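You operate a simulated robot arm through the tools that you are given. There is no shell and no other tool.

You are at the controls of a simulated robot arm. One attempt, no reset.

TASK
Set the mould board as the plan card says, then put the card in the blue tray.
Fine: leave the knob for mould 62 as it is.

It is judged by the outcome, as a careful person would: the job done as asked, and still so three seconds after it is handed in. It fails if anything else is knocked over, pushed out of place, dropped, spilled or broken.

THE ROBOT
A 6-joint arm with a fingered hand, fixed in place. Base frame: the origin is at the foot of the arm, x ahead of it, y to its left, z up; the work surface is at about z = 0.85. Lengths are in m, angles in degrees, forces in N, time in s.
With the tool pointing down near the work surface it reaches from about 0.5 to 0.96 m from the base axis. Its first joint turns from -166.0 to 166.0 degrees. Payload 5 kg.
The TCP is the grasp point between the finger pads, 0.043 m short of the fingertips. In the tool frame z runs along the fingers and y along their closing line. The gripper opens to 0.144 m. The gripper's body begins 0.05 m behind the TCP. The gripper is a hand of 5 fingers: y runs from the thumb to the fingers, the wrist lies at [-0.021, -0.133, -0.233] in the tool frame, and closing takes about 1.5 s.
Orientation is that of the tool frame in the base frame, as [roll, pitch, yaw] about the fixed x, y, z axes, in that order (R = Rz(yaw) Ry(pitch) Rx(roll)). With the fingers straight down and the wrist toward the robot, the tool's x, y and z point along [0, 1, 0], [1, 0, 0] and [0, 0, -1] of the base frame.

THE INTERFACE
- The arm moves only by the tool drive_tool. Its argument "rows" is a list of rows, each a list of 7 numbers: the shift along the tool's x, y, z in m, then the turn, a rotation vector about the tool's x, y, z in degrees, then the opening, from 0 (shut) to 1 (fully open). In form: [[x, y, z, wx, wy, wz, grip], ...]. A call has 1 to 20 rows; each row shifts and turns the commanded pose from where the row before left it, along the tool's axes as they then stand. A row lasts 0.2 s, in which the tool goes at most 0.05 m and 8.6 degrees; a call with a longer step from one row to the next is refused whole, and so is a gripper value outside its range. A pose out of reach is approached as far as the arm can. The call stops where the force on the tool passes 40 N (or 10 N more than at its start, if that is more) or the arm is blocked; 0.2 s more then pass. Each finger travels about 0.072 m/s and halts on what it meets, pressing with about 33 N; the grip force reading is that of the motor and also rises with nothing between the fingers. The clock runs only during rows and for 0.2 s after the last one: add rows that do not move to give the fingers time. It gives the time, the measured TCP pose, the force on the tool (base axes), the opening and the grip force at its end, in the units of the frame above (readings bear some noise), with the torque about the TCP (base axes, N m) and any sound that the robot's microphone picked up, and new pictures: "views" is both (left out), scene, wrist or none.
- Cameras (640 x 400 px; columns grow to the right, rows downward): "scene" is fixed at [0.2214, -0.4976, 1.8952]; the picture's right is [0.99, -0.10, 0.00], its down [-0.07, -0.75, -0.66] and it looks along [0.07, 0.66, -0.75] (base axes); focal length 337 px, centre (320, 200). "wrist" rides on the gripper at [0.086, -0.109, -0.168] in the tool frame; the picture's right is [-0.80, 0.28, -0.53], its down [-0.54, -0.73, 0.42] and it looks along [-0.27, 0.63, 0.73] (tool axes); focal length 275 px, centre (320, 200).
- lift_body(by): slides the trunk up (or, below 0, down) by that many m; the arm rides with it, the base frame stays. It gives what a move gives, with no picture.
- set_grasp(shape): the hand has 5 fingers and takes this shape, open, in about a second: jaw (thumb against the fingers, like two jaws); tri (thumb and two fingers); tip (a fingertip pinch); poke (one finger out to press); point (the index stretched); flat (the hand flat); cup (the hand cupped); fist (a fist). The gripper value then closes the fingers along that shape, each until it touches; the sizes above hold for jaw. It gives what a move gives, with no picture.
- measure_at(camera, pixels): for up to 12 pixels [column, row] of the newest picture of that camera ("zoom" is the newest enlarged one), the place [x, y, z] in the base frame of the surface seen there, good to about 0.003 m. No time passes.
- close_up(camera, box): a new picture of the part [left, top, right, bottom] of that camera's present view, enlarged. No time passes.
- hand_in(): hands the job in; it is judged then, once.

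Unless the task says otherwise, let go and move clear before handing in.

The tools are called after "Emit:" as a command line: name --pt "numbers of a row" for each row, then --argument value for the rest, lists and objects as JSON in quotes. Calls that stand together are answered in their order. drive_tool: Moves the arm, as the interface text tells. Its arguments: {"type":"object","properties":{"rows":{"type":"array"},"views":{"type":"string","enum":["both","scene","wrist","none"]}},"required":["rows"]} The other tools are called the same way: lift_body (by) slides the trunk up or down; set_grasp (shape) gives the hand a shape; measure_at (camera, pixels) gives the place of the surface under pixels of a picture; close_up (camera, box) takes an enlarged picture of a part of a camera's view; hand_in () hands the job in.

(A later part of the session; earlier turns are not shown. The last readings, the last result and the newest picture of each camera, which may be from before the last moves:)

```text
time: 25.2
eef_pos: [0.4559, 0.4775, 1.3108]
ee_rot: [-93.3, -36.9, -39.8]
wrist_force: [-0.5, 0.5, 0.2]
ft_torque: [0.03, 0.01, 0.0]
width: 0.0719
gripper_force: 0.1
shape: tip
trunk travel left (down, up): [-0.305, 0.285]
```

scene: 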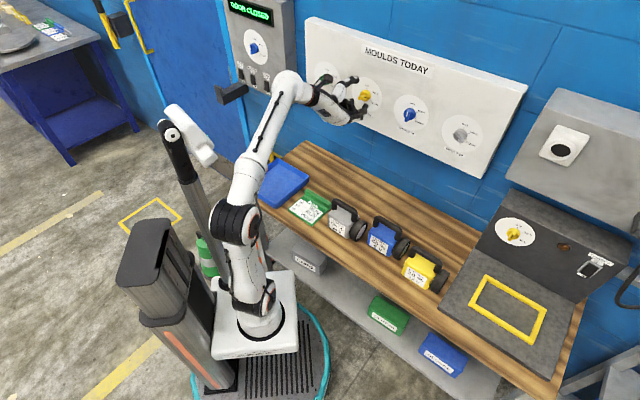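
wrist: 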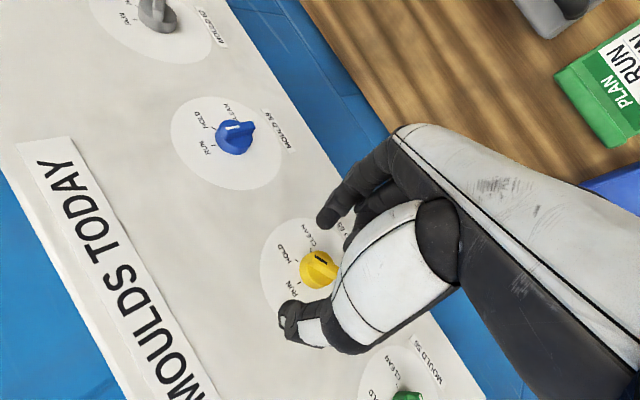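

That confirms it: the last joint is at its limit in this roll direction. I'll change the plan: keep the comfortable wrist-back pose, tilted down toward the board, and turn each knob by pushing its ridge with one extended finger from above or the side. First I'll back off 0.11 m and unwind the hand.

Emit:
drive_tool --pt "0 0 -0.037 0 0 0 0.5" --pt "0 0 -0.037 0 0 0 0.5" --pt "0 0 -0.037 0 0 0 0.5" --pt "0 0 0 0 0 0 0.5" --views "none"

Emit:
drive_tool --pt "0 0 0 0.645 -2.62 -7.53 0.5" --pt "0 0 0 0.645 -2.62 -7.53 0.5" --pt "0 0 0 0.645 -2.62 -7.53 0.5" --pt "0 0 0 0.645 -2.62 -7.53 0.5" --pt "0 0 0 0.645 -2.62 -7.53 0.5" --pt "0 0 0 0.645 -2.62 -7.53 0.5" --pt "0 0 0 0.645 -2.62 -7.53 0.5" --pt "0 0 0 0.645 -2.62 -7.53 0.5" --pt "0 0 0 0.645 -2.62 -7.53 0.5" --pt "0 0 0 0.645 -2.62 -7.53 0.5" --pt "0 0 0 0.645 -2.62 -7.53 0.5" --pt "0 0 0 0.645 -2.62 -7.53 0.5" --pt "0 0 0 0.645 -2.62 -7.53 0.5" --pt "0 0 0 0.645 -2.62 -7.53 0.5" --pt "0 0 0 0.645 -2.62 -7.53 0.5" --pt "0 0 0 0.645 -2.62 -7.53 0.5" --pt "0 0 0 0.645 -2.62 -7.53 0.5" --pt "0 0 0 0.645 -2.62 -7.53 0.5" --views "both"

```text
time: 26.2
eef_pos: [0.3803, 0.3949, 1.3157]
ee_rot: [-93.4, -36.9, -39.8]
wrist_force: [0.0, 0.0, 0.5]
ft_torque: [-0.01, 0.05, 0.05]
width: 0.0718
gripper_force: 0.2
shape: tip
trunk travel left (down, up): [-0.305, 0.285]
```

```text
time: 30.0
eef_pos: [0.3813, 0.3937, 1.3157]
ee_rot: [130.0, 0.0, 135.0]
wrist_force: [-0.2, 0.3, -0.7]
ft_torque: [-0.02, -0.02, 0.03]
width: 0.0717
gripper_force: 0.0
shape: tip
trunk travel left (down, up): [-0.305, 0.285]
```

scene: 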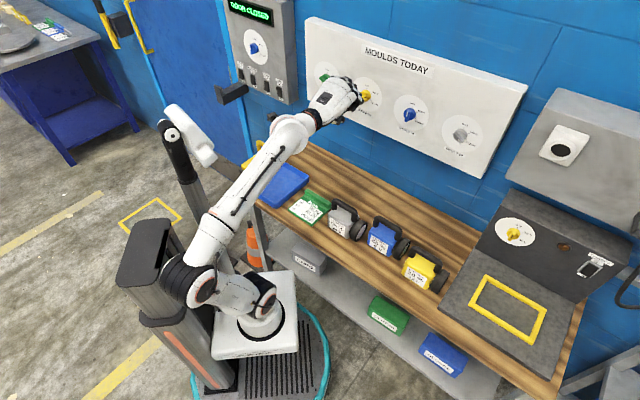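
wrist: 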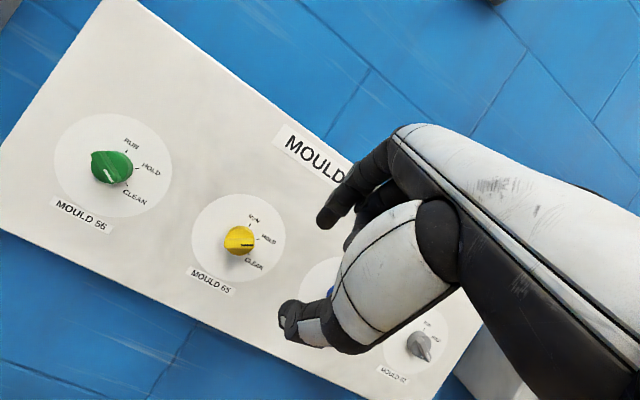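

The pose is exactly [130,0,135] with no reach trouble. Now I'll switch to the "poke" shape and look at where the extended fingertip is.

Emit:
set_grasp --shape "poke"

Emit:
drive_tool --pt "0 0 0 0 0 0 1" --pt "0 0 0 0 0 0 1" --views "both"

Emit:
close_up --camera "wrist" --box '[220, 80, 460, 330]'

Emit:
close_up --camera "scene" --box '[290, 50, 418, 150]'

```text
time: 30.9
eef_pos: [0.3827, 0.3938, 1.3171]
ee_rot: [130.0, -0.1, 135.0]
wrist_force: [0.2, -0.6, -0.9]
ft_torque: [0.0, 0.02, -0.03]
width: 0.0
gripper_force: 0.1
shape: poke
trunk travel left (down, up): [-0.305, 0.285]
```

```text
time: 31.5
eef_pos: [0.3825, 0.3941, 1.317]
ee_rot: [130.0, 0.0, 135.0]
wrist_force: [-0.3, 0.2, 0.2]
ft_torque: [0.01, -0.02, -0.01]
width: 0.0
gripper_force: 0.1
shape: poke
trunk travel left (down, up): [-0.305, 0.285]
```

scene: 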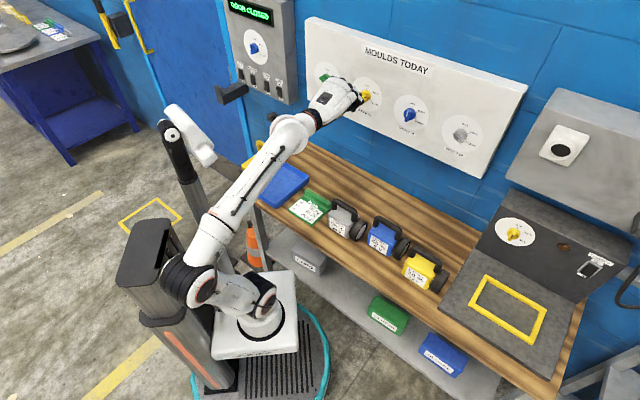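
wrist: 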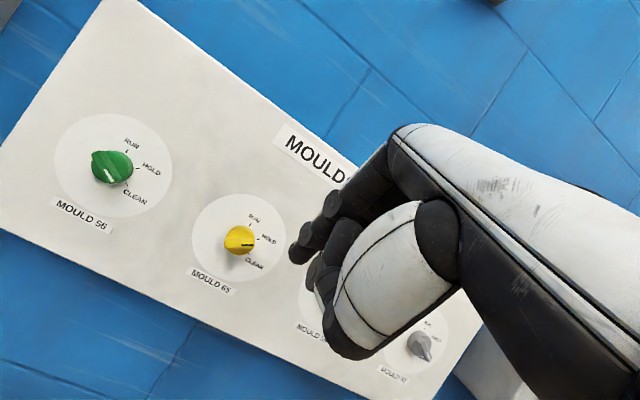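

```text
1.60 times, centred on (340, 205) of wrist
```

zoom: 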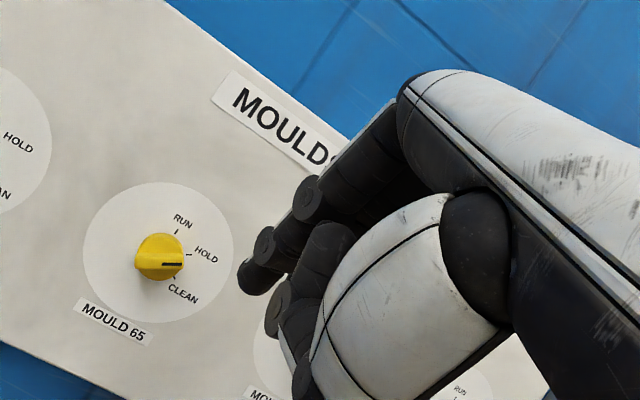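

```text
4.00 times, centred on (354, 100) of scene
```

zoom: 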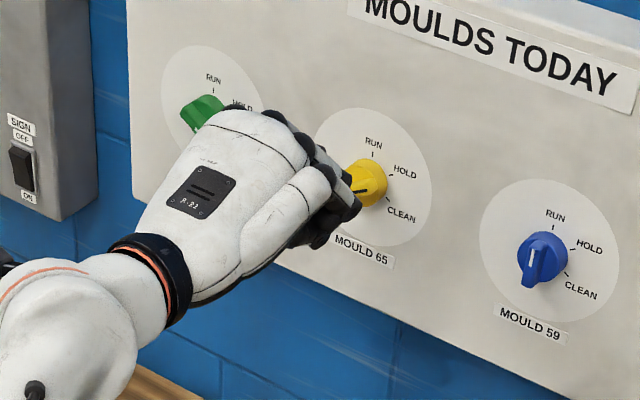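

The index is the finger standing out, its tip near zoom (248,285). I'll measure it to locate the tip in the tool frame.

Emit:
measure_at --camera "zoom" --pixels '[[245, 290], [252, 270], [262, 240], [282, 248], [302, 196], [330, 220], [275, 315], [300, 385], [270, 285], [390, 110]]'

```text
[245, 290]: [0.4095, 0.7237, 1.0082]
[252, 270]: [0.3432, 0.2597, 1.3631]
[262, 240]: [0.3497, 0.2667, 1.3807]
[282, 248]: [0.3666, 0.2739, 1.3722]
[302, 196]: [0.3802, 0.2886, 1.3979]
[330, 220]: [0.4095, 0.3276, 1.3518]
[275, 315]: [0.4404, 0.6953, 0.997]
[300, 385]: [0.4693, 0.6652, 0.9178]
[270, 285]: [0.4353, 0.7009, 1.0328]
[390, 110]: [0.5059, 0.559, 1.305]
```

Those pixels were read from the later scene enlargement, so I'll retake the wrist enlargement and then measure.

Emit:
close_up --camera "wrist" --box '[260, 150, 420, 350]'

Emit:
measure_at --camera "wrist" --pixels '[[294, 260], [298, 250], [308, 232], [320, 240], [332, 205], [310, 265], [322, 280], [332, 315], [305, 248], [345, 190], [335, 220], [300, 262]]'

```text
2.00 times, centred on (340, 250) of wrist
```

zoom: 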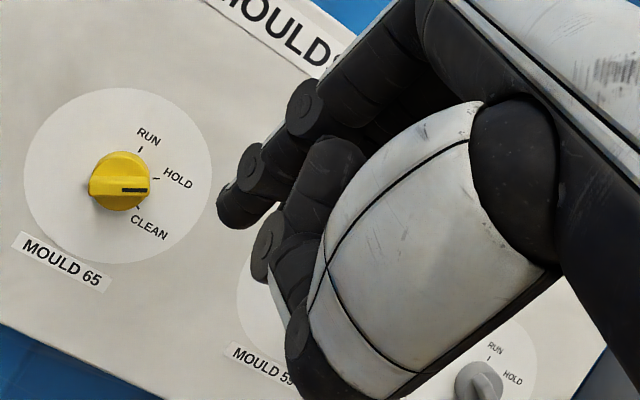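

```text
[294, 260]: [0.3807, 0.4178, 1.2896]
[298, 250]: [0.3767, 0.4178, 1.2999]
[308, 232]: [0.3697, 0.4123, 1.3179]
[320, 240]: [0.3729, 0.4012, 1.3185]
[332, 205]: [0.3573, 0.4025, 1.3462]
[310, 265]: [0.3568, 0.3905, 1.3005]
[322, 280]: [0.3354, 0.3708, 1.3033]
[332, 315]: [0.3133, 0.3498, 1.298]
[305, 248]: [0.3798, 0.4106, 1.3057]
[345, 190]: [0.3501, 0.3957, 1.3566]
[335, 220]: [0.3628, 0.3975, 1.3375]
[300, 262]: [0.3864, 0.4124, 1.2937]
```

The index tip sits at about (0.384,0.415,1.289), i.e. tool offset ≈ (0.005,-0.008,0.032), with the rest of the hand about 0.04 m behind it. I'll drop the trunk a further 0.20 m so I can raise and level the hand more while keeping the wrist bent comfortably.

Emit:
lift_body --by -0.2

Emit:
drive_tool --pt "0 0.0287 -0.0241 0 0 0 1" --pt "0 0.0287 -0.0241 0 0 0 1" --pt "0 0.0287 -0.0241 0 0 0 1" --pt "0 0.0287 -0.0241 0 0 0 1" --pt "0 0 0 -5 0 0 1" --pt "0 0 0 -5 0 0 1" --pt "0 0 0 -5 0 0 1" --pt "0 0 0 0 0 0 1" --views "both"

```text
time: 33.7
eef_pos: [0.3822, 0.3931, 1.1173]
ee_rot: [130.1, 0.0, 135.0]
wrist_force: [0.4, 0.1, 0.3]
ft_torque: [0.01, -0.03, -0.03]
width: 0.0003
gripper_force: 0.1
shape: poke
trunk travel left (down, up): [-0.105, 0.485]
```

```text
time: 35.5
eef_pos: [0.3829, 0.393, 1.2655]
ee_rot: [115.1, 0.0, 134.9]
wrist_force: [-0.1, -0.7, 0.1]
ft_torque: [0.0, -0.02, -0.01]
width: 0.0001
gripper_force: 0.1
shape: poke
trunk travel left (down, up): [-0.105, 0.485]
```

scene: 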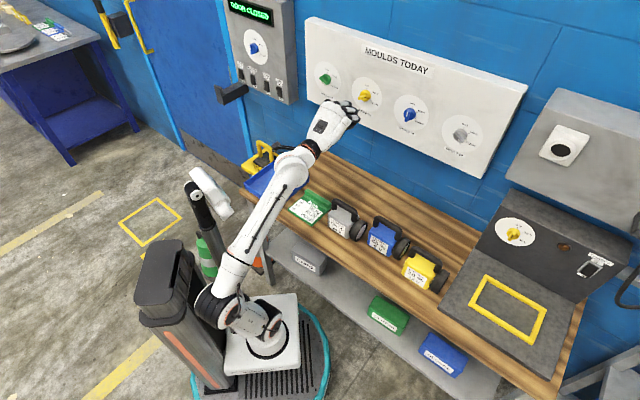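
wrist: 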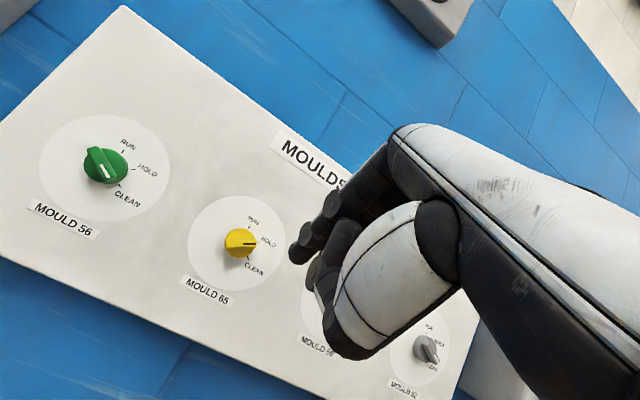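

The pose [115,0,135] was reached with no trouble. I'll measure the forearm's slope and see how much more levelling room there is.

Emit:
measure_at --camera "scene" --pixels '[[232, 275], [250, 240], [268, 205], [280, 180], [295, 165], [312, 145], [325, 130], [265, 325], [212, 310]]'

Emit:
measure_at --camera "wrist" --pixels '[[294, 258], [300, 262], [298, 250], [308, 232], [240, 240], [228, 242], [252, 243]]'

Emit:
close_up --camera "wrist" --box '[180, 190, 310, 300]'

```text
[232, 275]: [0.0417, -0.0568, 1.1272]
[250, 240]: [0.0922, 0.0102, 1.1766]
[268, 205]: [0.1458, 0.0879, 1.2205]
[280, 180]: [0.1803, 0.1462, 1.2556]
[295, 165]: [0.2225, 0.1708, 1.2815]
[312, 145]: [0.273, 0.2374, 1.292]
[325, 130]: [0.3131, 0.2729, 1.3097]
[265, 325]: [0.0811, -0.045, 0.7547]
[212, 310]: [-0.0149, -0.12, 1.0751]
```

```text
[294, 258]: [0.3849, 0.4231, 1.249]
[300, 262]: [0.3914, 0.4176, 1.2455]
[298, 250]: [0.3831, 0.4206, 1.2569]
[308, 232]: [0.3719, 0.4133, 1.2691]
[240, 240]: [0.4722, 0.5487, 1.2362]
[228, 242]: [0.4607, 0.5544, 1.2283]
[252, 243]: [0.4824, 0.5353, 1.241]
```

```text
3.64 times, centred on (245, 245) of wrist
```

zoom: 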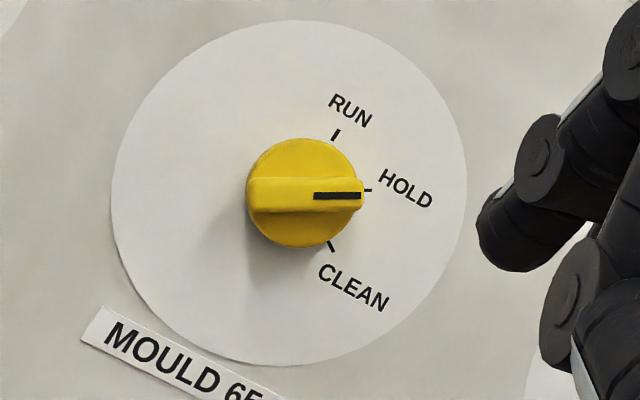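

This view is nearly head-on: yellow's ridge points at HOLD. I'll measure its ridge ends, width and the ticks here.

Emit:
measure_at --camera "zoom" --pixels '[[336, 134], [368, 190], [331, 246], [252, 195], [358, 195], [305, 182], [305, 207], [300, 150], [305, 225], [115, 200], [462, 190], [300, 22]]'

Emit:
close_up --camera "wrist" --box '[40, 105, 170, 220]'

```text
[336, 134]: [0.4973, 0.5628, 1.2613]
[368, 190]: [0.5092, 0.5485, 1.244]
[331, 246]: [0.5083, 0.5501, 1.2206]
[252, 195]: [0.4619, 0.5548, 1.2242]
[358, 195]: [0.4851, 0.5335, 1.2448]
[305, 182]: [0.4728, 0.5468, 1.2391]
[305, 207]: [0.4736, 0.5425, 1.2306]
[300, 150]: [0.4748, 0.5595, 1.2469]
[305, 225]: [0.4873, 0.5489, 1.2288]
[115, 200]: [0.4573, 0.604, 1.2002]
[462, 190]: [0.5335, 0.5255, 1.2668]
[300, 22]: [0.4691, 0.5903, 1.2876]
```

```text
3.48 times, centred on (105, 162) of wrist
```

zoom: 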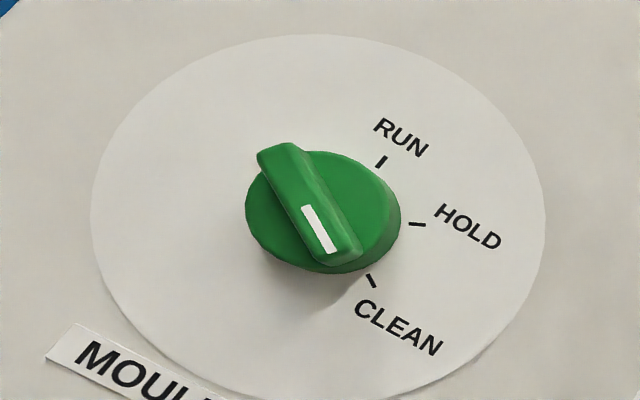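

Yellow's ridge is about 0.01 m wide and 0.04 m long, its top ~0.03 m and its base disc ~0.016 m off the board. I'll bring the fingertip to a standoff above-left of the ridge's tail, about 0.06 m from the board, and look.

Emit:
drive_tool --pt "0.0137 0.0116 0.0259 0 0 0 1" --pt "0.0137 0.0116 0.0259 0 0 0 1" --pt "0.0137 0.0116 0.0259 0 0 0 1" --pt "0.0137 0.0116 0.0259 0 0 0 1" --pt "0 0 0 0 0 0 1" --views "both"

Emit:
close_up --camera "scene" --box '[330, 70, 394, 120]'

Emit:
close_up --camera "wrist" --box '[240, 200, 360, 290]'

```text
time: 36.7
eef_pos: [0.4208, 0.5131, 1.2645]
ee_rot: [115.0, 0.0, 135.1]
wrist_force: [1.1, 0.0, -0.8]
ft_torque: [0.02, -0.05, 0.03]
width: 0.0
gripper_force: 0.0
shape: poke
trunk travel left (down, up): [-0.105, 0.485]
```

scene: 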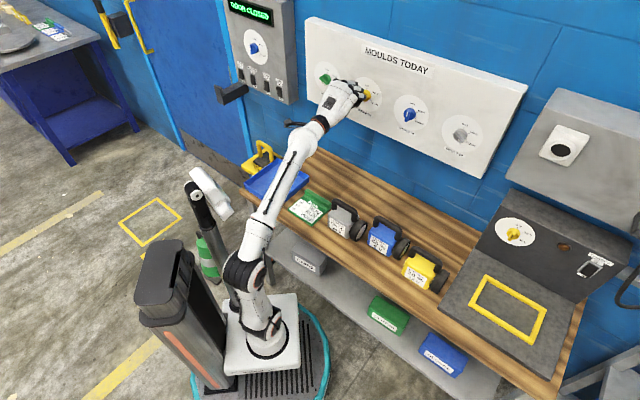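
wrist: 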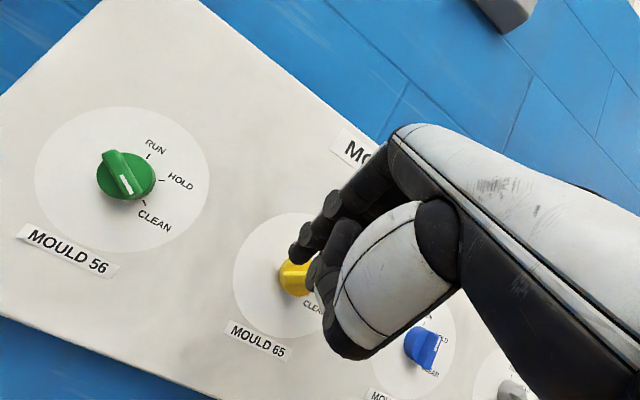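

```text
8.00 times, centred on (362, 95) of scene
```

zoom: 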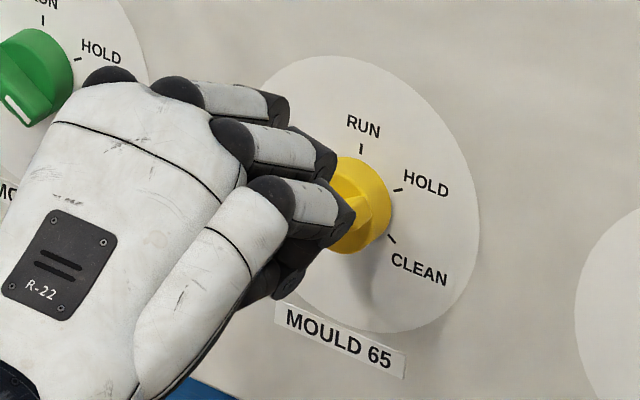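

```text
4.44 times, centred on (300, 245) of wrist
```

zoom: 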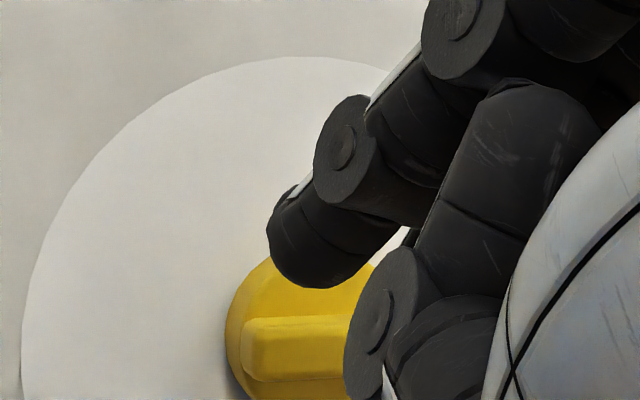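

The fingertip is just above-left of yellow's ridge in the wrist view, but the curled fingers' knuckles are close too. I'll measure how far each part is from the board before going in.

Emit:
measure_at --camera "zoom" --pixels '[[320, 270], [290, 240], [340, 240], [345, 145], [365, 330], [380, 300], [410, 370], [295, 330], [260, 350], [320, 345], [300, 375], [450, 20]]'

Emit:
measure_at --camera "scene" --pixels '[[358, 82], [362, 88], [364, 95], [365, 97], [356, 80], [363, 90], [361, 103], [360, 99], [348, 79], [369, 95]]'

```text
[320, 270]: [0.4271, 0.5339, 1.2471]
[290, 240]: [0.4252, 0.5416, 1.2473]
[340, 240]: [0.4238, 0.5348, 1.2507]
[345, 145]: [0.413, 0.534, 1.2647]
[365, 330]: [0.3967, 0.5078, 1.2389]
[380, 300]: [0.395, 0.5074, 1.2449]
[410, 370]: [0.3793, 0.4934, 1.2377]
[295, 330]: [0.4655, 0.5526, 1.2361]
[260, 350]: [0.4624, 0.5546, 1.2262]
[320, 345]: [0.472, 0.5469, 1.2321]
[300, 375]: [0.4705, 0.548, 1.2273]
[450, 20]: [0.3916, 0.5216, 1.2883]
```

```text
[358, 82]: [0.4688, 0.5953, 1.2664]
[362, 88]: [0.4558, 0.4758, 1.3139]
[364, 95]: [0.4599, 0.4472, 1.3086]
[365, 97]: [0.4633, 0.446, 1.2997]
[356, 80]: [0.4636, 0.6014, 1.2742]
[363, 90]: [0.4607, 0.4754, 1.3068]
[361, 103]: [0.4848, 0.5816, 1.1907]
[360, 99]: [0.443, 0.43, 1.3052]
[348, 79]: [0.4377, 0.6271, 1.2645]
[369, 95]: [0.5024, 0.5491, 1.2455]
```

The tip's at o≈0.062 m with the knuckles 0.02 m further back and well above the knob, so there's room. I'll move straight in 0.038 m, beside the knob, so the tip sits level with the ridge.

Emit:
drive_tool --pt "0 0.004 0.0086 0 0 0 1" --pt "0 0.004 0.0086 0 0 0 1" --pt "0 0.004 0.0086 0 0 0 1" --pt "0 0.004 0.0086 0 0 0 1" --pt "0 0 0 0 0 0 1" --views "both"

Emit:
close_up --camera "wrist" --box '[240, 200, 360, 290]'

Emit:
measure_at --camera "zoom" --pixels '[[320, 270], [290, 240], [340, 240], [365, 330], [230, 330], [300, 330], [250, 300], [345, 145]]'

Emit:
close_up --camera "scene" --box '[330, 70, 394, 120]'

```text
time: 37.9
eef_pos: [0.4465, 0.5361, 1.2702]
ee_rot: [114.6, -0.1, 135.1]
wrist_force: [-22.0, -24.5, 6.2]
ft_torque: [-0.66, 0.36, -0.72]
width: 0.0
gripper_force: 0.1
shape: poke
trunk travel left (down, up): [-0.105, 0.485]
```

scene: 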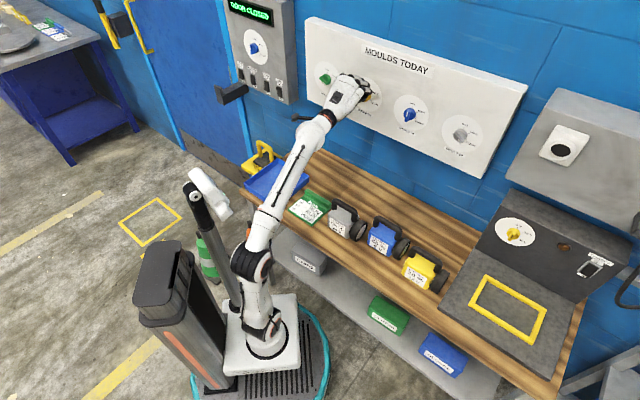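
wrist: 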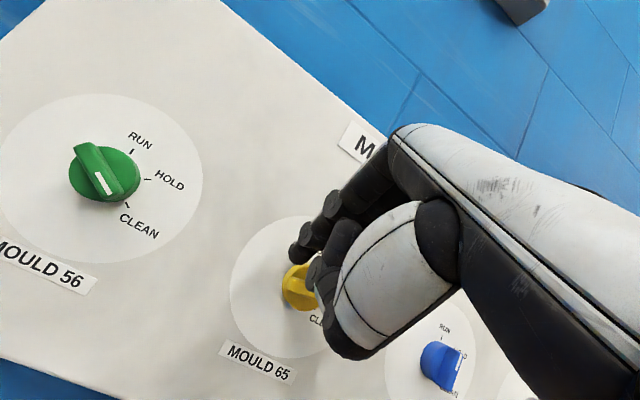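

```text
4.44 times, centred on (300, 245) of wrist
```

zoom: 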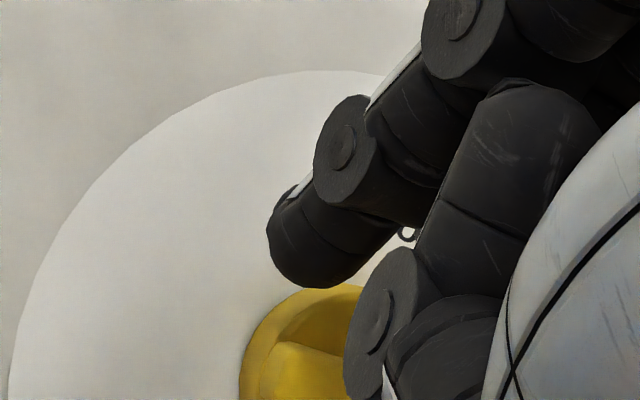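

```text
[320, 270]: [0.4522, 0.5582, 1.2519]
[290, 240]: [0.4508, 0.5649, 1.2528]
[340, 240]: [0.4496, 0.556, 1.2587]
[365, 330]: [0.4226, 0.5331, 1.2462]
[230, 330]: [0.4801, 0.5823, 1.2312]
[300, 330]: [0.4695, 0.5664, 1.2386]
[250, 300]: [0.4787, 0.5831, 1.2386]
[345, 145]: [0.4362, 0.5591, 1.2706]
```

```text
8.00 times, centred on (362, 95) of scene
```

zoom: 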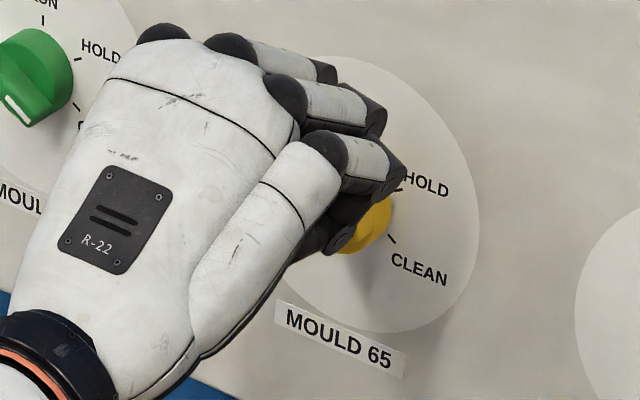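

There's about 33 N pushing back, so something other than the fingertip (probably a curled knuckle) is touching the knob or board. I'll back straight off and check.

Emit:
drive_tool --pt "0 -0.006 -0.0129 0 0 0 1" --pt "0 -0.006 -0.0129 0 0 0 1" --pt "0 -0.006 -0.0129 0 0 0 1" --pt "0 -0.012 -0.0258 0 0 0 1" --pt "0 -0.012 -0.0258 0 0 0 1" --pt "0 0 0 0 0 0 1" --views "both"

Emit:
close_up --camera "wrist" --box '[180, 190, 340, 300]'

Emit:
close_up --camera "scene" --box '[330, 70, 394, 120]'

```text
time: 39.3
eef_pos: [0.3794, 0.4667, 1.2649]
ee_rot: [115.0, 0.0, 135.0]
wrist_force: [0.3, -1.0, 1.1]
ft_torque: [-0.04, 0.01, 0.0]
width: 0.0
gripper_force: 0.0
shape: poke
trunk travel left (down, up): [-0.105, 0.485]
```

scene: 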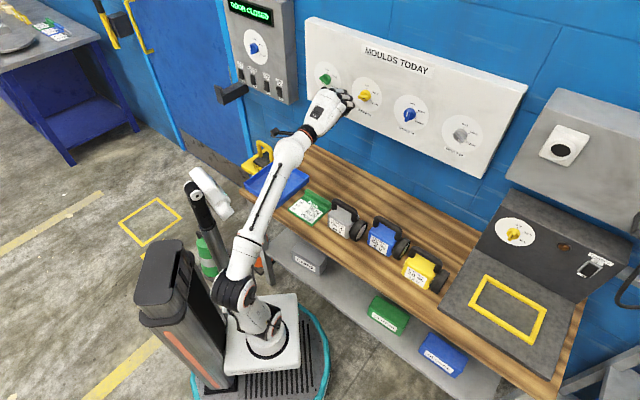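
wrist: 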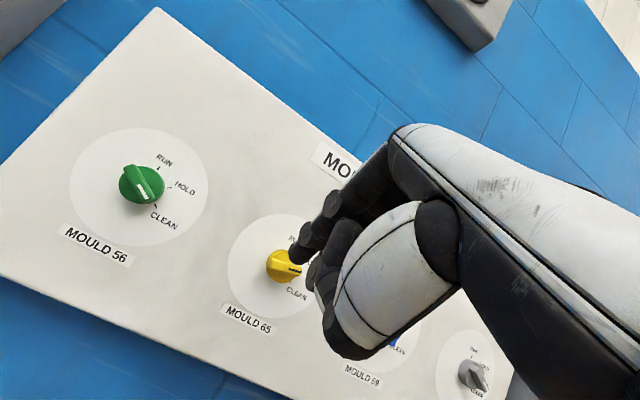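

```text
3.64 times, centred on (260, 245) of wrist
```

zoom: 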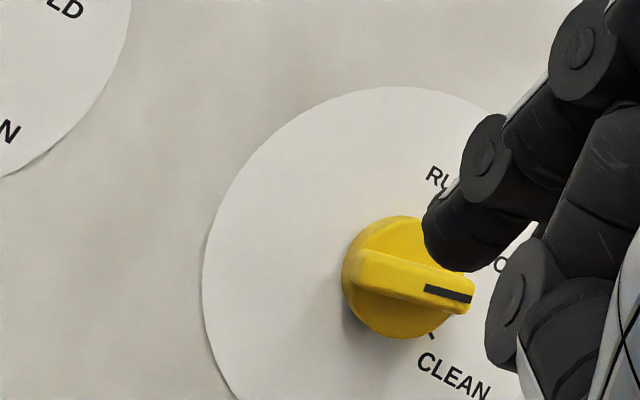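

```text
8.00 times, centred on (362, 95) of scene
```

zoom: 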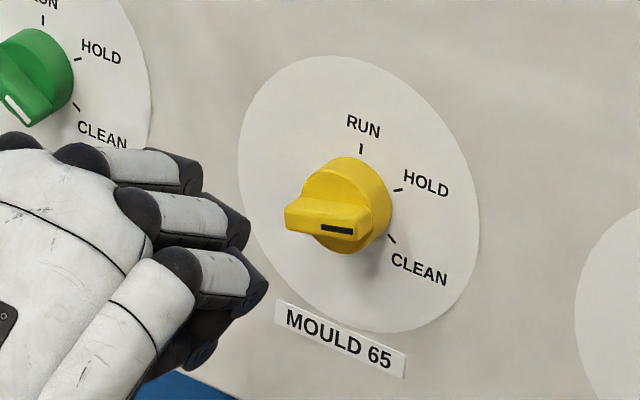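

Yellow's ridge has been nudged to roughly 85° (a friction-held knob, still to be set anyway). The torque puts the contact about 0.02 m to the right of the TCP, so a neighbouring finger sticks out nearly as far as the index. I'll back up and try the "point" shape.

Emit:
drive_tool --pt "0 -0.012 -0.0258 0 0 0 1" --pt "0 -0.012 -0.0258 0 0 0 1" --pt "0 -0.012 -0.0258 0 0 0 1" --views "none"

Emit:
set_grasp --shape "point"

Emit:
drive_tool --pt "0 0 0 0 0 0 1" --pt "0 0 0 0 0 0 1" --views "both"

Emit:
close_up --camera "scene" --box '[280, 60, 408, 160]'

Emit:
close_up --camera "wrist" --box '[200, 100, 440, 350]'

```text
time: 40.1
eef_pos: [0.319, 0.4097, 1.2649]
ee_rot: [115.1, -0.1, 135.0]
wrist_force: [1.0, 0.4, -1.8]
ft_torque: [0.0, 0.01, 0.02]
width: 0.0
gripper_force: 0.1
shape: poke
trunk travel left (down, up): [-0.105, 0.485]
```

```text
time: 41.0
eef_pos: [0.3198, 0.4096, 1.2654]
ee_rot: [115.1, 0.0, 135.0]
wrist_force: [0.2, -0.1, 0.3]
ft_torque: [-0.04, 0.01, 0.0]
width: 0.0
gripper_force: 0.0
shape: point
trunk travel left (down, up): [-0.105, 0.485]
```

```text
time: 41.6
eef_pos: [0.3194, 0.4094, 1.2651]
ee_rot: [115.0, 0.0, 135.1]
wrist_force: [0.3, -0.4, 0.0]
ft_torque: [0.01, 0.0, -0.01]
width: 0.0001
gripper_force: 0.0
shape: point
trunk travel left (down, up): [-0.105, 0.485]
```

scene: 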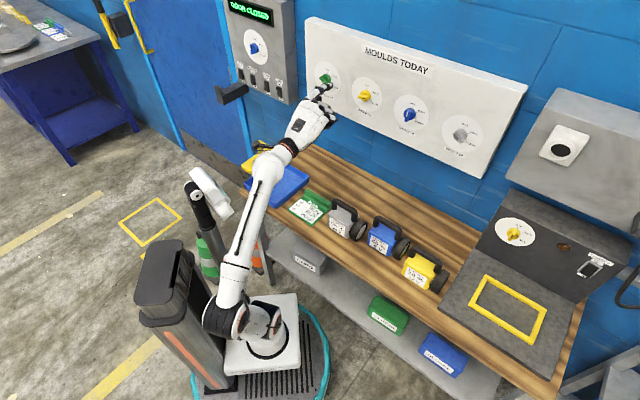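
wrist: 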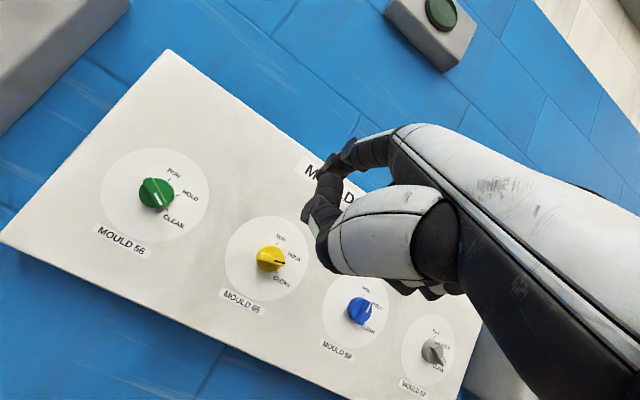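

```text
4.00 times, centred on (344, 110) of scene
```

zoom: 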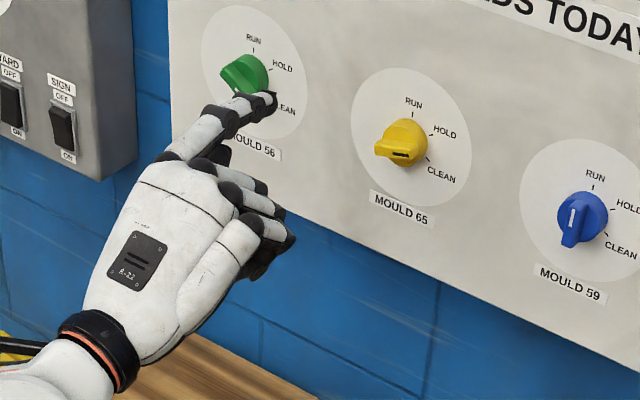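

```text
1.60 times, centred on (320, 225) of wrist
```

zoom: 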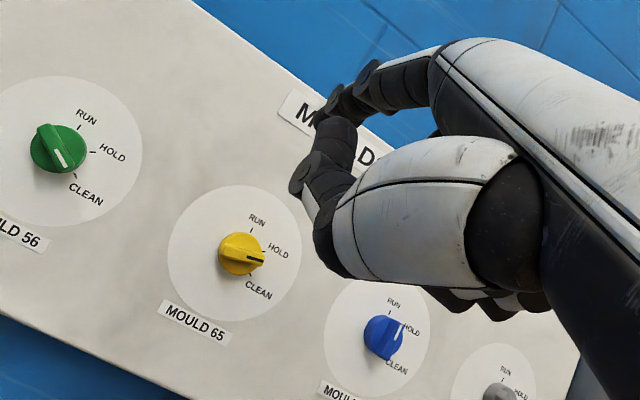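

Now the index is clearly stretched out (scene zoom tip near 272,100) with the other fingers well behind. I'll measure along it and the knuckles.

Emit:
close_up --camera "scene" --box '[300, 70, 364, 120]'

Emit:
measure_at --camera "zoom" --pixels '[[236, 200], [225, 195], [210, 200], [180, 200], [150, 230], [100, 265], [80, 290], [245, 320], [225, 270], [262, 360], [225, 212], [195, 210]]'

Emit:
measure_at --camera "wrist" --pixels '[[322, 168], [335, 160], [345, 150], [318, 172], [328, 165], [305, 215], [315, 195], [340, 185], [330, 240], [358, 140]]'

```text
8.00 times, centred on (332, 95) of scene
```

zoom: 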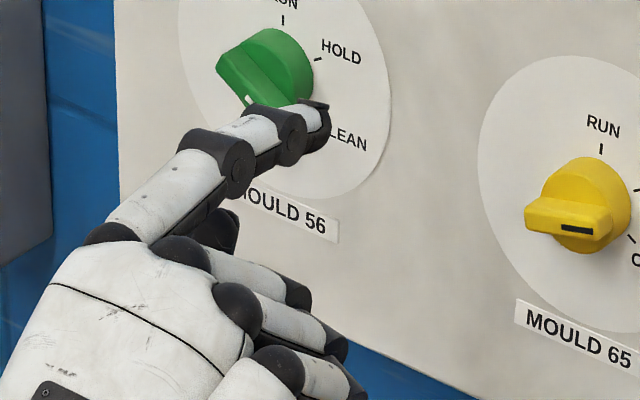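

```text
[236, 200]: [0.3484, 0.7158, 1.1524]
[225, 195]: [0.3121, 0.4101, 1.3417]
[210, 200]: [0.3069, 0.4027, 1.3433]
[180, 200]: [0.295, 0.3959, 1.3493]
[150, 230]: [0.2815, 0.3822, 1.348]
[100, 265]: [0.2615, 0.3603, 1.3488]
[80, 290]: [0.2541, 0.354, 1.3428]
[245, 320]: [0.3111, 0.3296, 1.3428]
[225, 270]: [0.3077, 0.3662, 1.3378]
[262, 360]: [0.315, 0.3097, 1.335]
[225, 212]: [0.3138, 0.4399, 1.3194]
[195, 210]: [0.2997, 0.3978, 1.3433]
```

```text
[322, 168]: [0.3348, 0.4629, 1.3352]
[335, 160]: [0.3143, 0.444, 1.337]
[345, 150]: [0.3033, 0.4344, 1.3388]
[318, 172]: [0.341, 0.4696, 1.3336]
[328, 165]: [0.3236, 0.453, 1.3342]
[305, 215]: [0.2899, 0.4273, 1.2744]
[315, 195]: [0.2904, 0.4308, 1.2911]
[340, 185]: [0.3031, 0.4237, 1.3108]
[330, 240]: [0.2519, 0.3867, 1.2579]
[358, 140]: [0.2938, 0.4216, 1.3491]
```

The stretched index lies level, pointing straight at the board, about 0.07 m above the TCP and 0.06 m ahead of it. I'll pin down the tip precisely from both cameras.

Emit:
measure_at --camera "zoom" --pixels '[[322, 108], [310, 103], [300, 112], [326, 122], [312, 148], [290, 125], [320, 135], [240, 165], [290, 290], [335, 345], [352, 385], [225, 235]]'

Emit:
close_up --camera "wrist" --box '[280, 120, 380, 220]'

Emit:
measure_at --camera "zoom" --pixels '[[205, 230], [220, 205], [195, 235], [215, 245], [260, 190], [240, 220], [320, 200]]'

```text
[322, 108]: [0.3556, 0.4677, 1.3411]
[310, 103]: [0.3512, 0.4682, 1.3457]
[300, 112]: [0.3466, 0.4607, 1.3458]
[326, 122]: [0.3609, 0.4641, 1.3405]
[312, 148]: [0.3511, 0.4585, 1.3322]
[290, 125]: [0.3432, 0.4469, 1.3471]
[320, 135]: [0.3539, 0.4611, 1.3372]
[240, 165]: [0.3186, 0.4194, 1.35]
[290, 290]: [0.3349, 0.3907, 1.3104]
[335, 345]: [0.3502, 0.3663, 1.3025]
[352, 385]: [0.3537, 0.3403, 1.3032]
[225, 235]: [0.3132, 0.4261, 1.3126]
```

```text
4.00 times, centred on (330, 170) of wrist
```

zoom: 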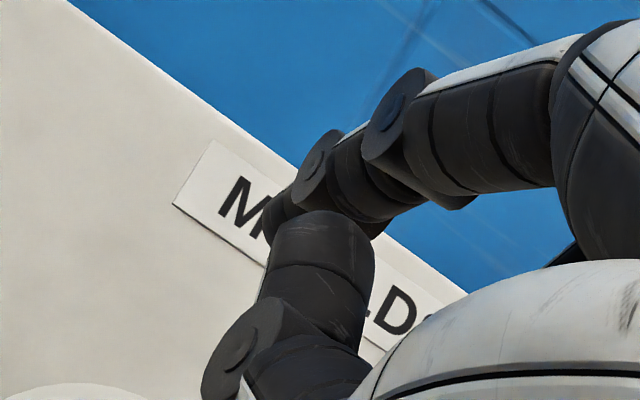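

```text
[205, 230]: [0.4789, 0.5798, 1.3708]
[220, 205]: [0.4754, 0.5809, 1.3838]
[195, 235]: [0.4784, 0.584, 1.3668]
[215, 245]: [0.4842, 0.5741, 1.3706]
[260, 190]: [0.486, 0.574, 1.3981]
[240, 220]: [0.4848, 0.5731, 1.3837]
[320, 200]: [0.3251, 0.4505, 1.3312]
```

The tip end is at about f +0.071, up +0.073, right −0.018 relative to the TCP, and nothing else is within 0.06 m of that plane. I'll lower the trunk 0.10 m (bringing the tip to knob height) and move in to the left of yellow, stopping ~0.04 m off the board.

Emit:
lift_body --by -0.1

Emit:
drive_tool --pt "0.0035 0.0127 0.0272 0 0 0 1" --pt "0.0035 0.0127 0.0272 0 0 0 1" --pt "0.0035 0.0127 0.0272 0 0 0 1" --pt "0.0035 0.0127 0.0272 0 0 0 1" --pt "0 0 0 0 0 0 1" --views "both"

Emit:
close_up --camera "scene" --box '[330, 70, 394, 120]'

Emit:
measure_at --camera "zoom" --pixels '[[320, 228], [350, 232], [288, 215], [370, 228], [300, 205], [330, 190]]'

```text
time: 42.9
eef_pos: [0.3193, 0.4093, 1.1655]
ee_rot: [115.0, 0.0, 135.0]
wrist_force: [-0.1, -0.2, 0.3]
ft_torque: [0.01, -0.01, -0.02]
width: 0.0
gripper_force: 0.0
shape: point
trunk travel left (down, up): [-0.005, 0.585]
```

```text
time: 44.1
eef_pos: [0.3938, 0.5052, 1.1659]
ee_rot: [115.0, 0.0, 135.0]
wrist_force: [-0.2, 0.4, -0.1]
ft_torque: [0.0, 0.02, -0.02]
width: 0.0
gripper_force: 0.0
shape: point
trunk travel left (down, up): [-0.005, 0.585]
```

scene: 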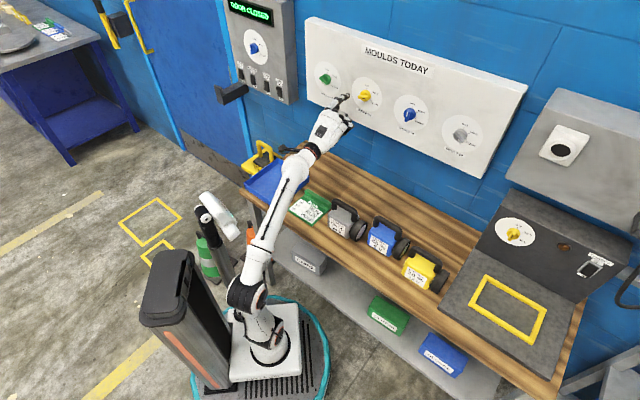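
wrist: 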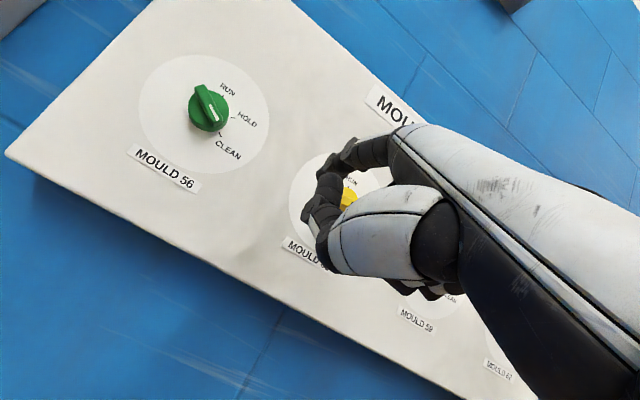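

```text
8.00 times, centred on (362, 95) of scene
```

zoom: 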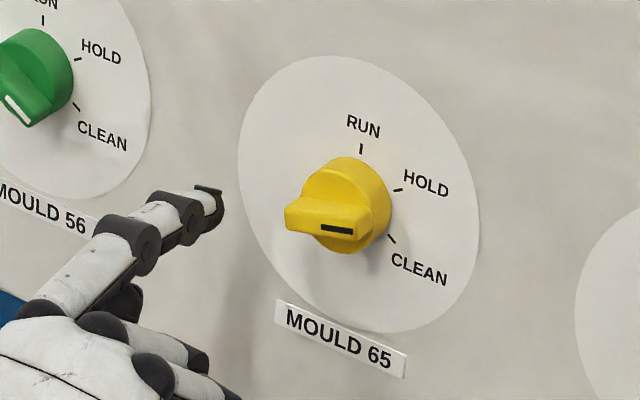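

```text
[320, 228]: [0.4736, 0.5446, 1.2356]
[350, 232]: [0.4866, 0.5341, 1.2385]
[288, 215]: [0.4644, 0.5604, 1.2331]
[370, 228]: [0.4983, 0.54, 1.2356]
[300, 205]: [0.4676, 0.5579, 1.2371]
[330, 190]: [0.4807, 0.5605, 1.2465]
```

The scene view now shows fingertip (≈210,200) and yellow (mark at about 80°) clearly. I'll touch the plate lightly beside the knob to calibrate the tip's distance, starting with 0.03 m forward.

Emit:
drive_tool --pt "0 0.0063 0.0136 0 0 0 1" --pt "0 0.0063 0.0136 0 0 0 1" --pt "0 0 0 0 0 0 1" --views "scene"

Emit:
close_up --camera "scene" --box '[330, 70, 394, 120]'

```text
time: 44.9
eef_pos: [0.4155, 0.5262, 1.1656]
ee_rot: [115.0, 0.0, 135.0]
wrist_force: [0.8, -0.1, -0.2]
ft_torque: [-0.03, -0.01, -0.01]
width: 0.0002
gripper_force: 0.1
shape: point
trunk travel left (down, up): [-0.005, 0.585]
```

scene: 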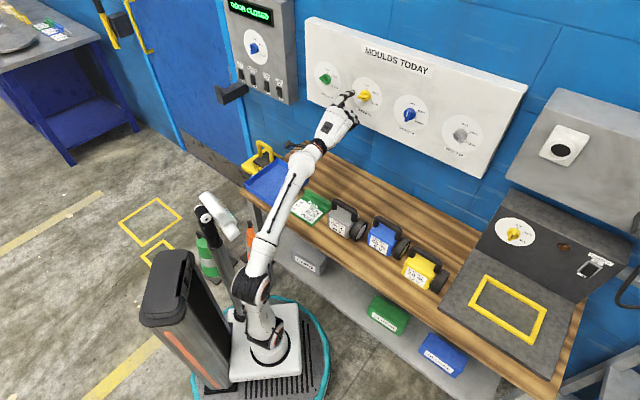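

```text
8.00 times, centred on (362, 95) of scene
```

zoom: 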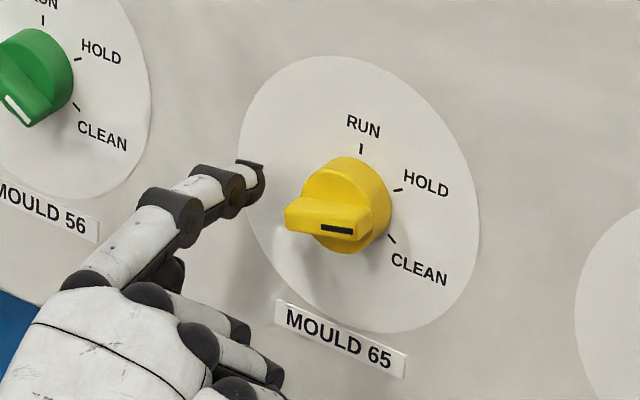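

No contact yet (forces under 1 N). I'll creep forward a few millimetres at a time.

Emit:
drive_tool --pt "0 0.0013 0.0027 0 0 0 1" --pt "0 0.0013 0.0027 0 0 0 1" --pt "0 0 0 0 0 0 1" --views "none"

Emit:
drive_tool --pt "0 0.0013 0.0027 0 0 0 1" --pt "0 0 0 0 0 0 1" --views "none"

Emit:
drive_tool --pt "0 0.0013 0.0027 0 0 0 1" --pt "0 0 0 0 0 0 1" --views "none"

```text
time: 45.7
eef_pos: [0.42, 0.5294, 1.1667]
ee_rot: [115.0, 0.0, 135.0]
wrist_force: [0.8, 0.0, -0.1]
ft_torque: [-0.02, -0.01, 0.0]
width: 0.0
gripper_force: 0.0
shape: point
trunk travel left (down, up): [-0.005, 0.585]
```

```text
time: 46.3
eef_pos: [0.4221, 0.5311, 1.1656]
ee_rot: [114.9, 0.0, 135.2]
wrist_force: [0.5, 0.6, 0.0]
ft_torque: [0.02, 0.0, 0.02]
width: 0.0
gripper_force: 0.1
shape: point
trunk travel left (down, up): [-0.005, 0.585]
```

```text
time: 46.9
eef_pos: [0.4243, 0.5335, 1.1655]
ee_rot: [115.0, 0.0, 135.0]
wrist_force: [-0.3, -0.8, -0.5]
ft_torque: [0.04, -0.13, 0.03]
width: 0.1365
gripper_force: 0.1
shape: point
trunk travel left (down, up): [-0.005, 0.585]
```

There's a first hint of contact (torque −0.13). One more 3 mm step to confirm.

Emit:
drive_tool --pt "0 0.0013 0.0027 0 0 0 1" --pt "0 0 0 0 0 0 1" --views "scene"

Emit:
close_up --camera "scene" --box '[330, 70, 394, 120]'

```text
time: 47.5
eef_pos: [0.424, 0.5338, 1.1681]
ee_rot: [114.8, -0.1, 135.1]
wrist_force: [-11.0, -9.7, -0.9]
ft_torque: [0.75, -0.7, 0.2]
width: 0.1362
gripper_force: 0.0
shape: point
trunk travel left (down, up): [-0.005, 0.585]
```

scene: 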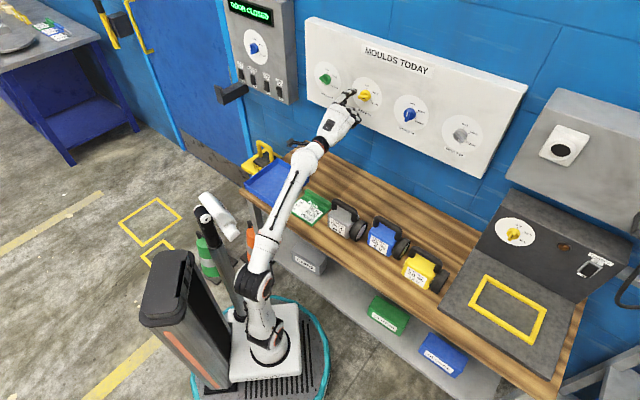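

```text
8.00 times, centred on (362, 95) of scene
```

zoom: 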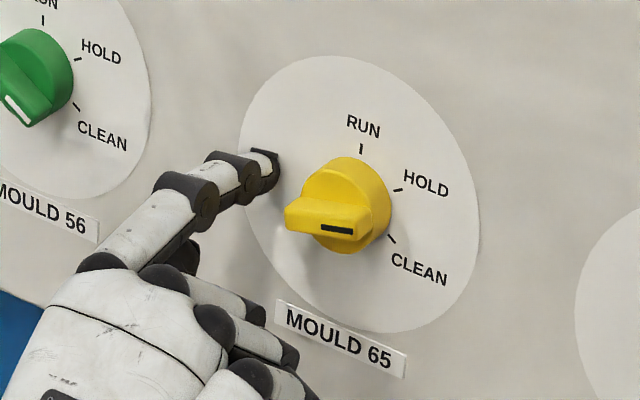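

The tip touches the plate at TCP f≈0.677 (15 N), with the torque putting the contact 0.075 m above the TCP. I'll back off 2 cm and measure the fingertip laterally in this view.

Emit:
drive_tool --pt "0 -0.0042 -0.0091 0 0 0 1" --pt "0 -0.0042 -0.0091 0 0 0 1" --pt "0 0 0 0 0 0 1" --views "both"

Emit:
close_up --camera "scene" --box '[340, 80, 372, 105]'

Emit:
close_up --camera "wrist" --box '[290, 130, 370, 200]'

```text
time: 48.3
eef_pos: [0.4127, 0.5206, 1.1643]
ee_rot: [115.1, 0.0, 135.0]
wrist_force: [-0.3, -1.0, 0.7]
ft_torque: [-0.03, -0.01, 0.02]
width: 0.0
gripper_force: 0.1
shape: point
trunk travel left (down, up): [-0.005, 0.585]
```

scene: 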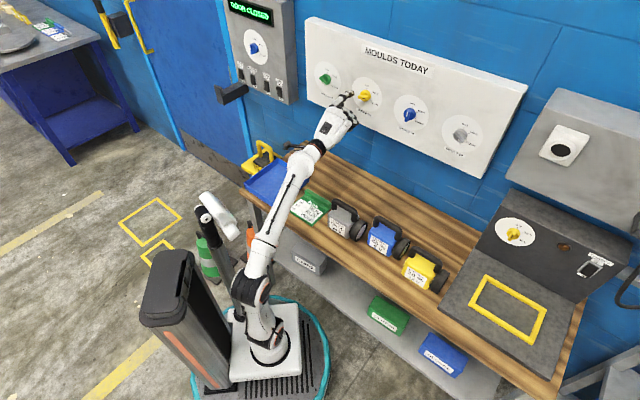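
wrist: 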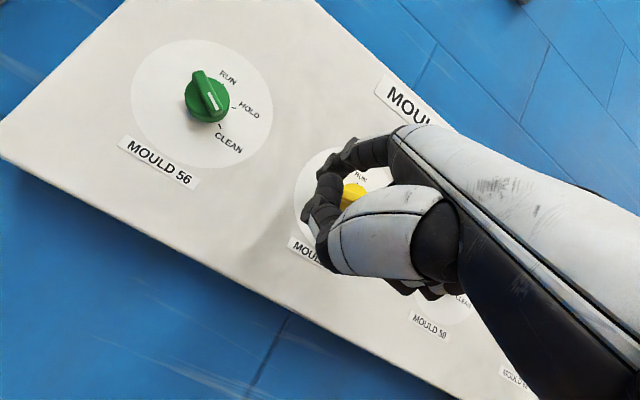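

```text
16.00 times, centred on (356, 92) of scene
```

zoom: 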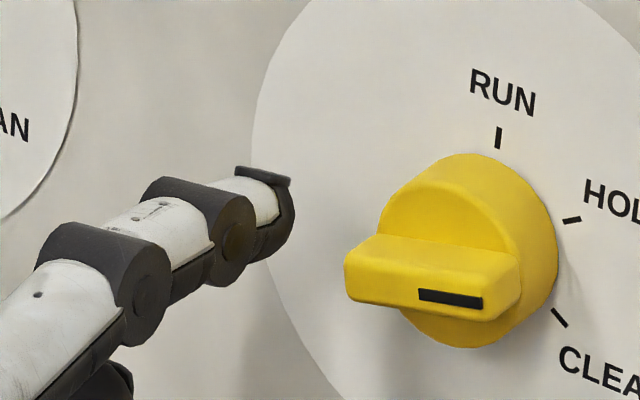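

```text
5.71 times, centred on (330, 165) of wrist
```

zoom: 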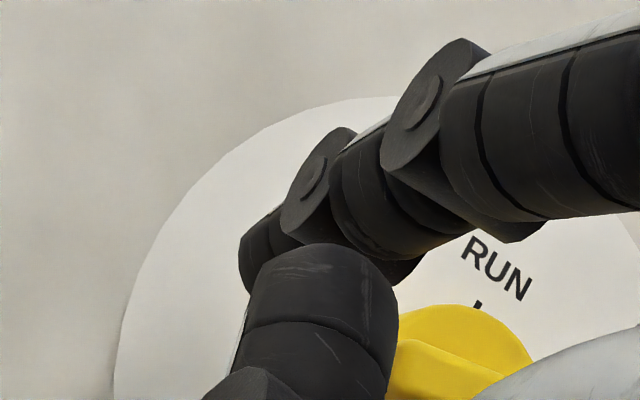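

Both enlargements show the tip well. I'll measure its left side in the wrist view and then the right side in the scene view.

Emit:
measure_at --camera "zoom" --pixels '[[248, 245], [255, 225], [255, 262], [268, 235], [290, 240], [310, 180]]'

Emit:
close_up --camera "scene" --box '[340, 80, 372, 105]'

Emit:
measure_at --camera "zoom" --pixels '[[290, 185], [245, 170], [268, 176], [292, 215], [280, 240], [265, 255], [275, 200], [240, 195], [230, 240], [440, 250], [360, 270], [440, 285]]'

```text
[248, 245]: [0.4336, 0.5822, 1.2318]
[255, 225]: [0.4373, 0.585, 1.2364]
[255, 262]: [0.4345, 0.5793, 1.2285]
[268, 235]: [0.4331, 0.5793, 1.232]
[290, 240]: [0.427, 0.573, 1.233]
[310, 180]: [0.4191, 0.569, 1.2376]
```

```text
16.00 times, centred on (356, 92) of scene
```

zoom: 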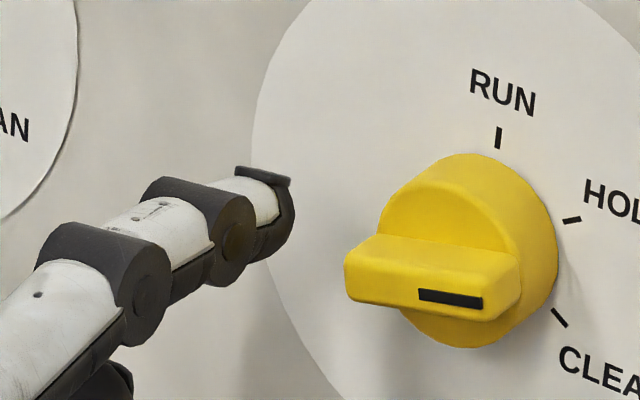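

```text
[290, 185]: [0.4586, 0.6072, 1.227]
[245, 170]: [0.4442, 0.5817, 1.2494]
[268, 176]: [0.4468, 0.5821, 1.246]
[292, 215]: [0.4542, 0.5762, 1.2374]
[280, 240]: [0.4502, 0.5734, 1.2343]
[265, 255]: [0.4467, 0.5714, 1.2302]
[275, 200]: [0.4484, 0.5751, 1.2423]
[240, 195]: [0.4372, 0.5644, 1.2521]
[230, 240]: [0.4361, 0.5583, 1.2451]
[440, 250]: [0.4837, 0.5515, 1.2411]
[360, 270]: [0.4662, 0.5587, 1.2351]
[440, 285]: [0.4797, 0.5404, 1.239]
```

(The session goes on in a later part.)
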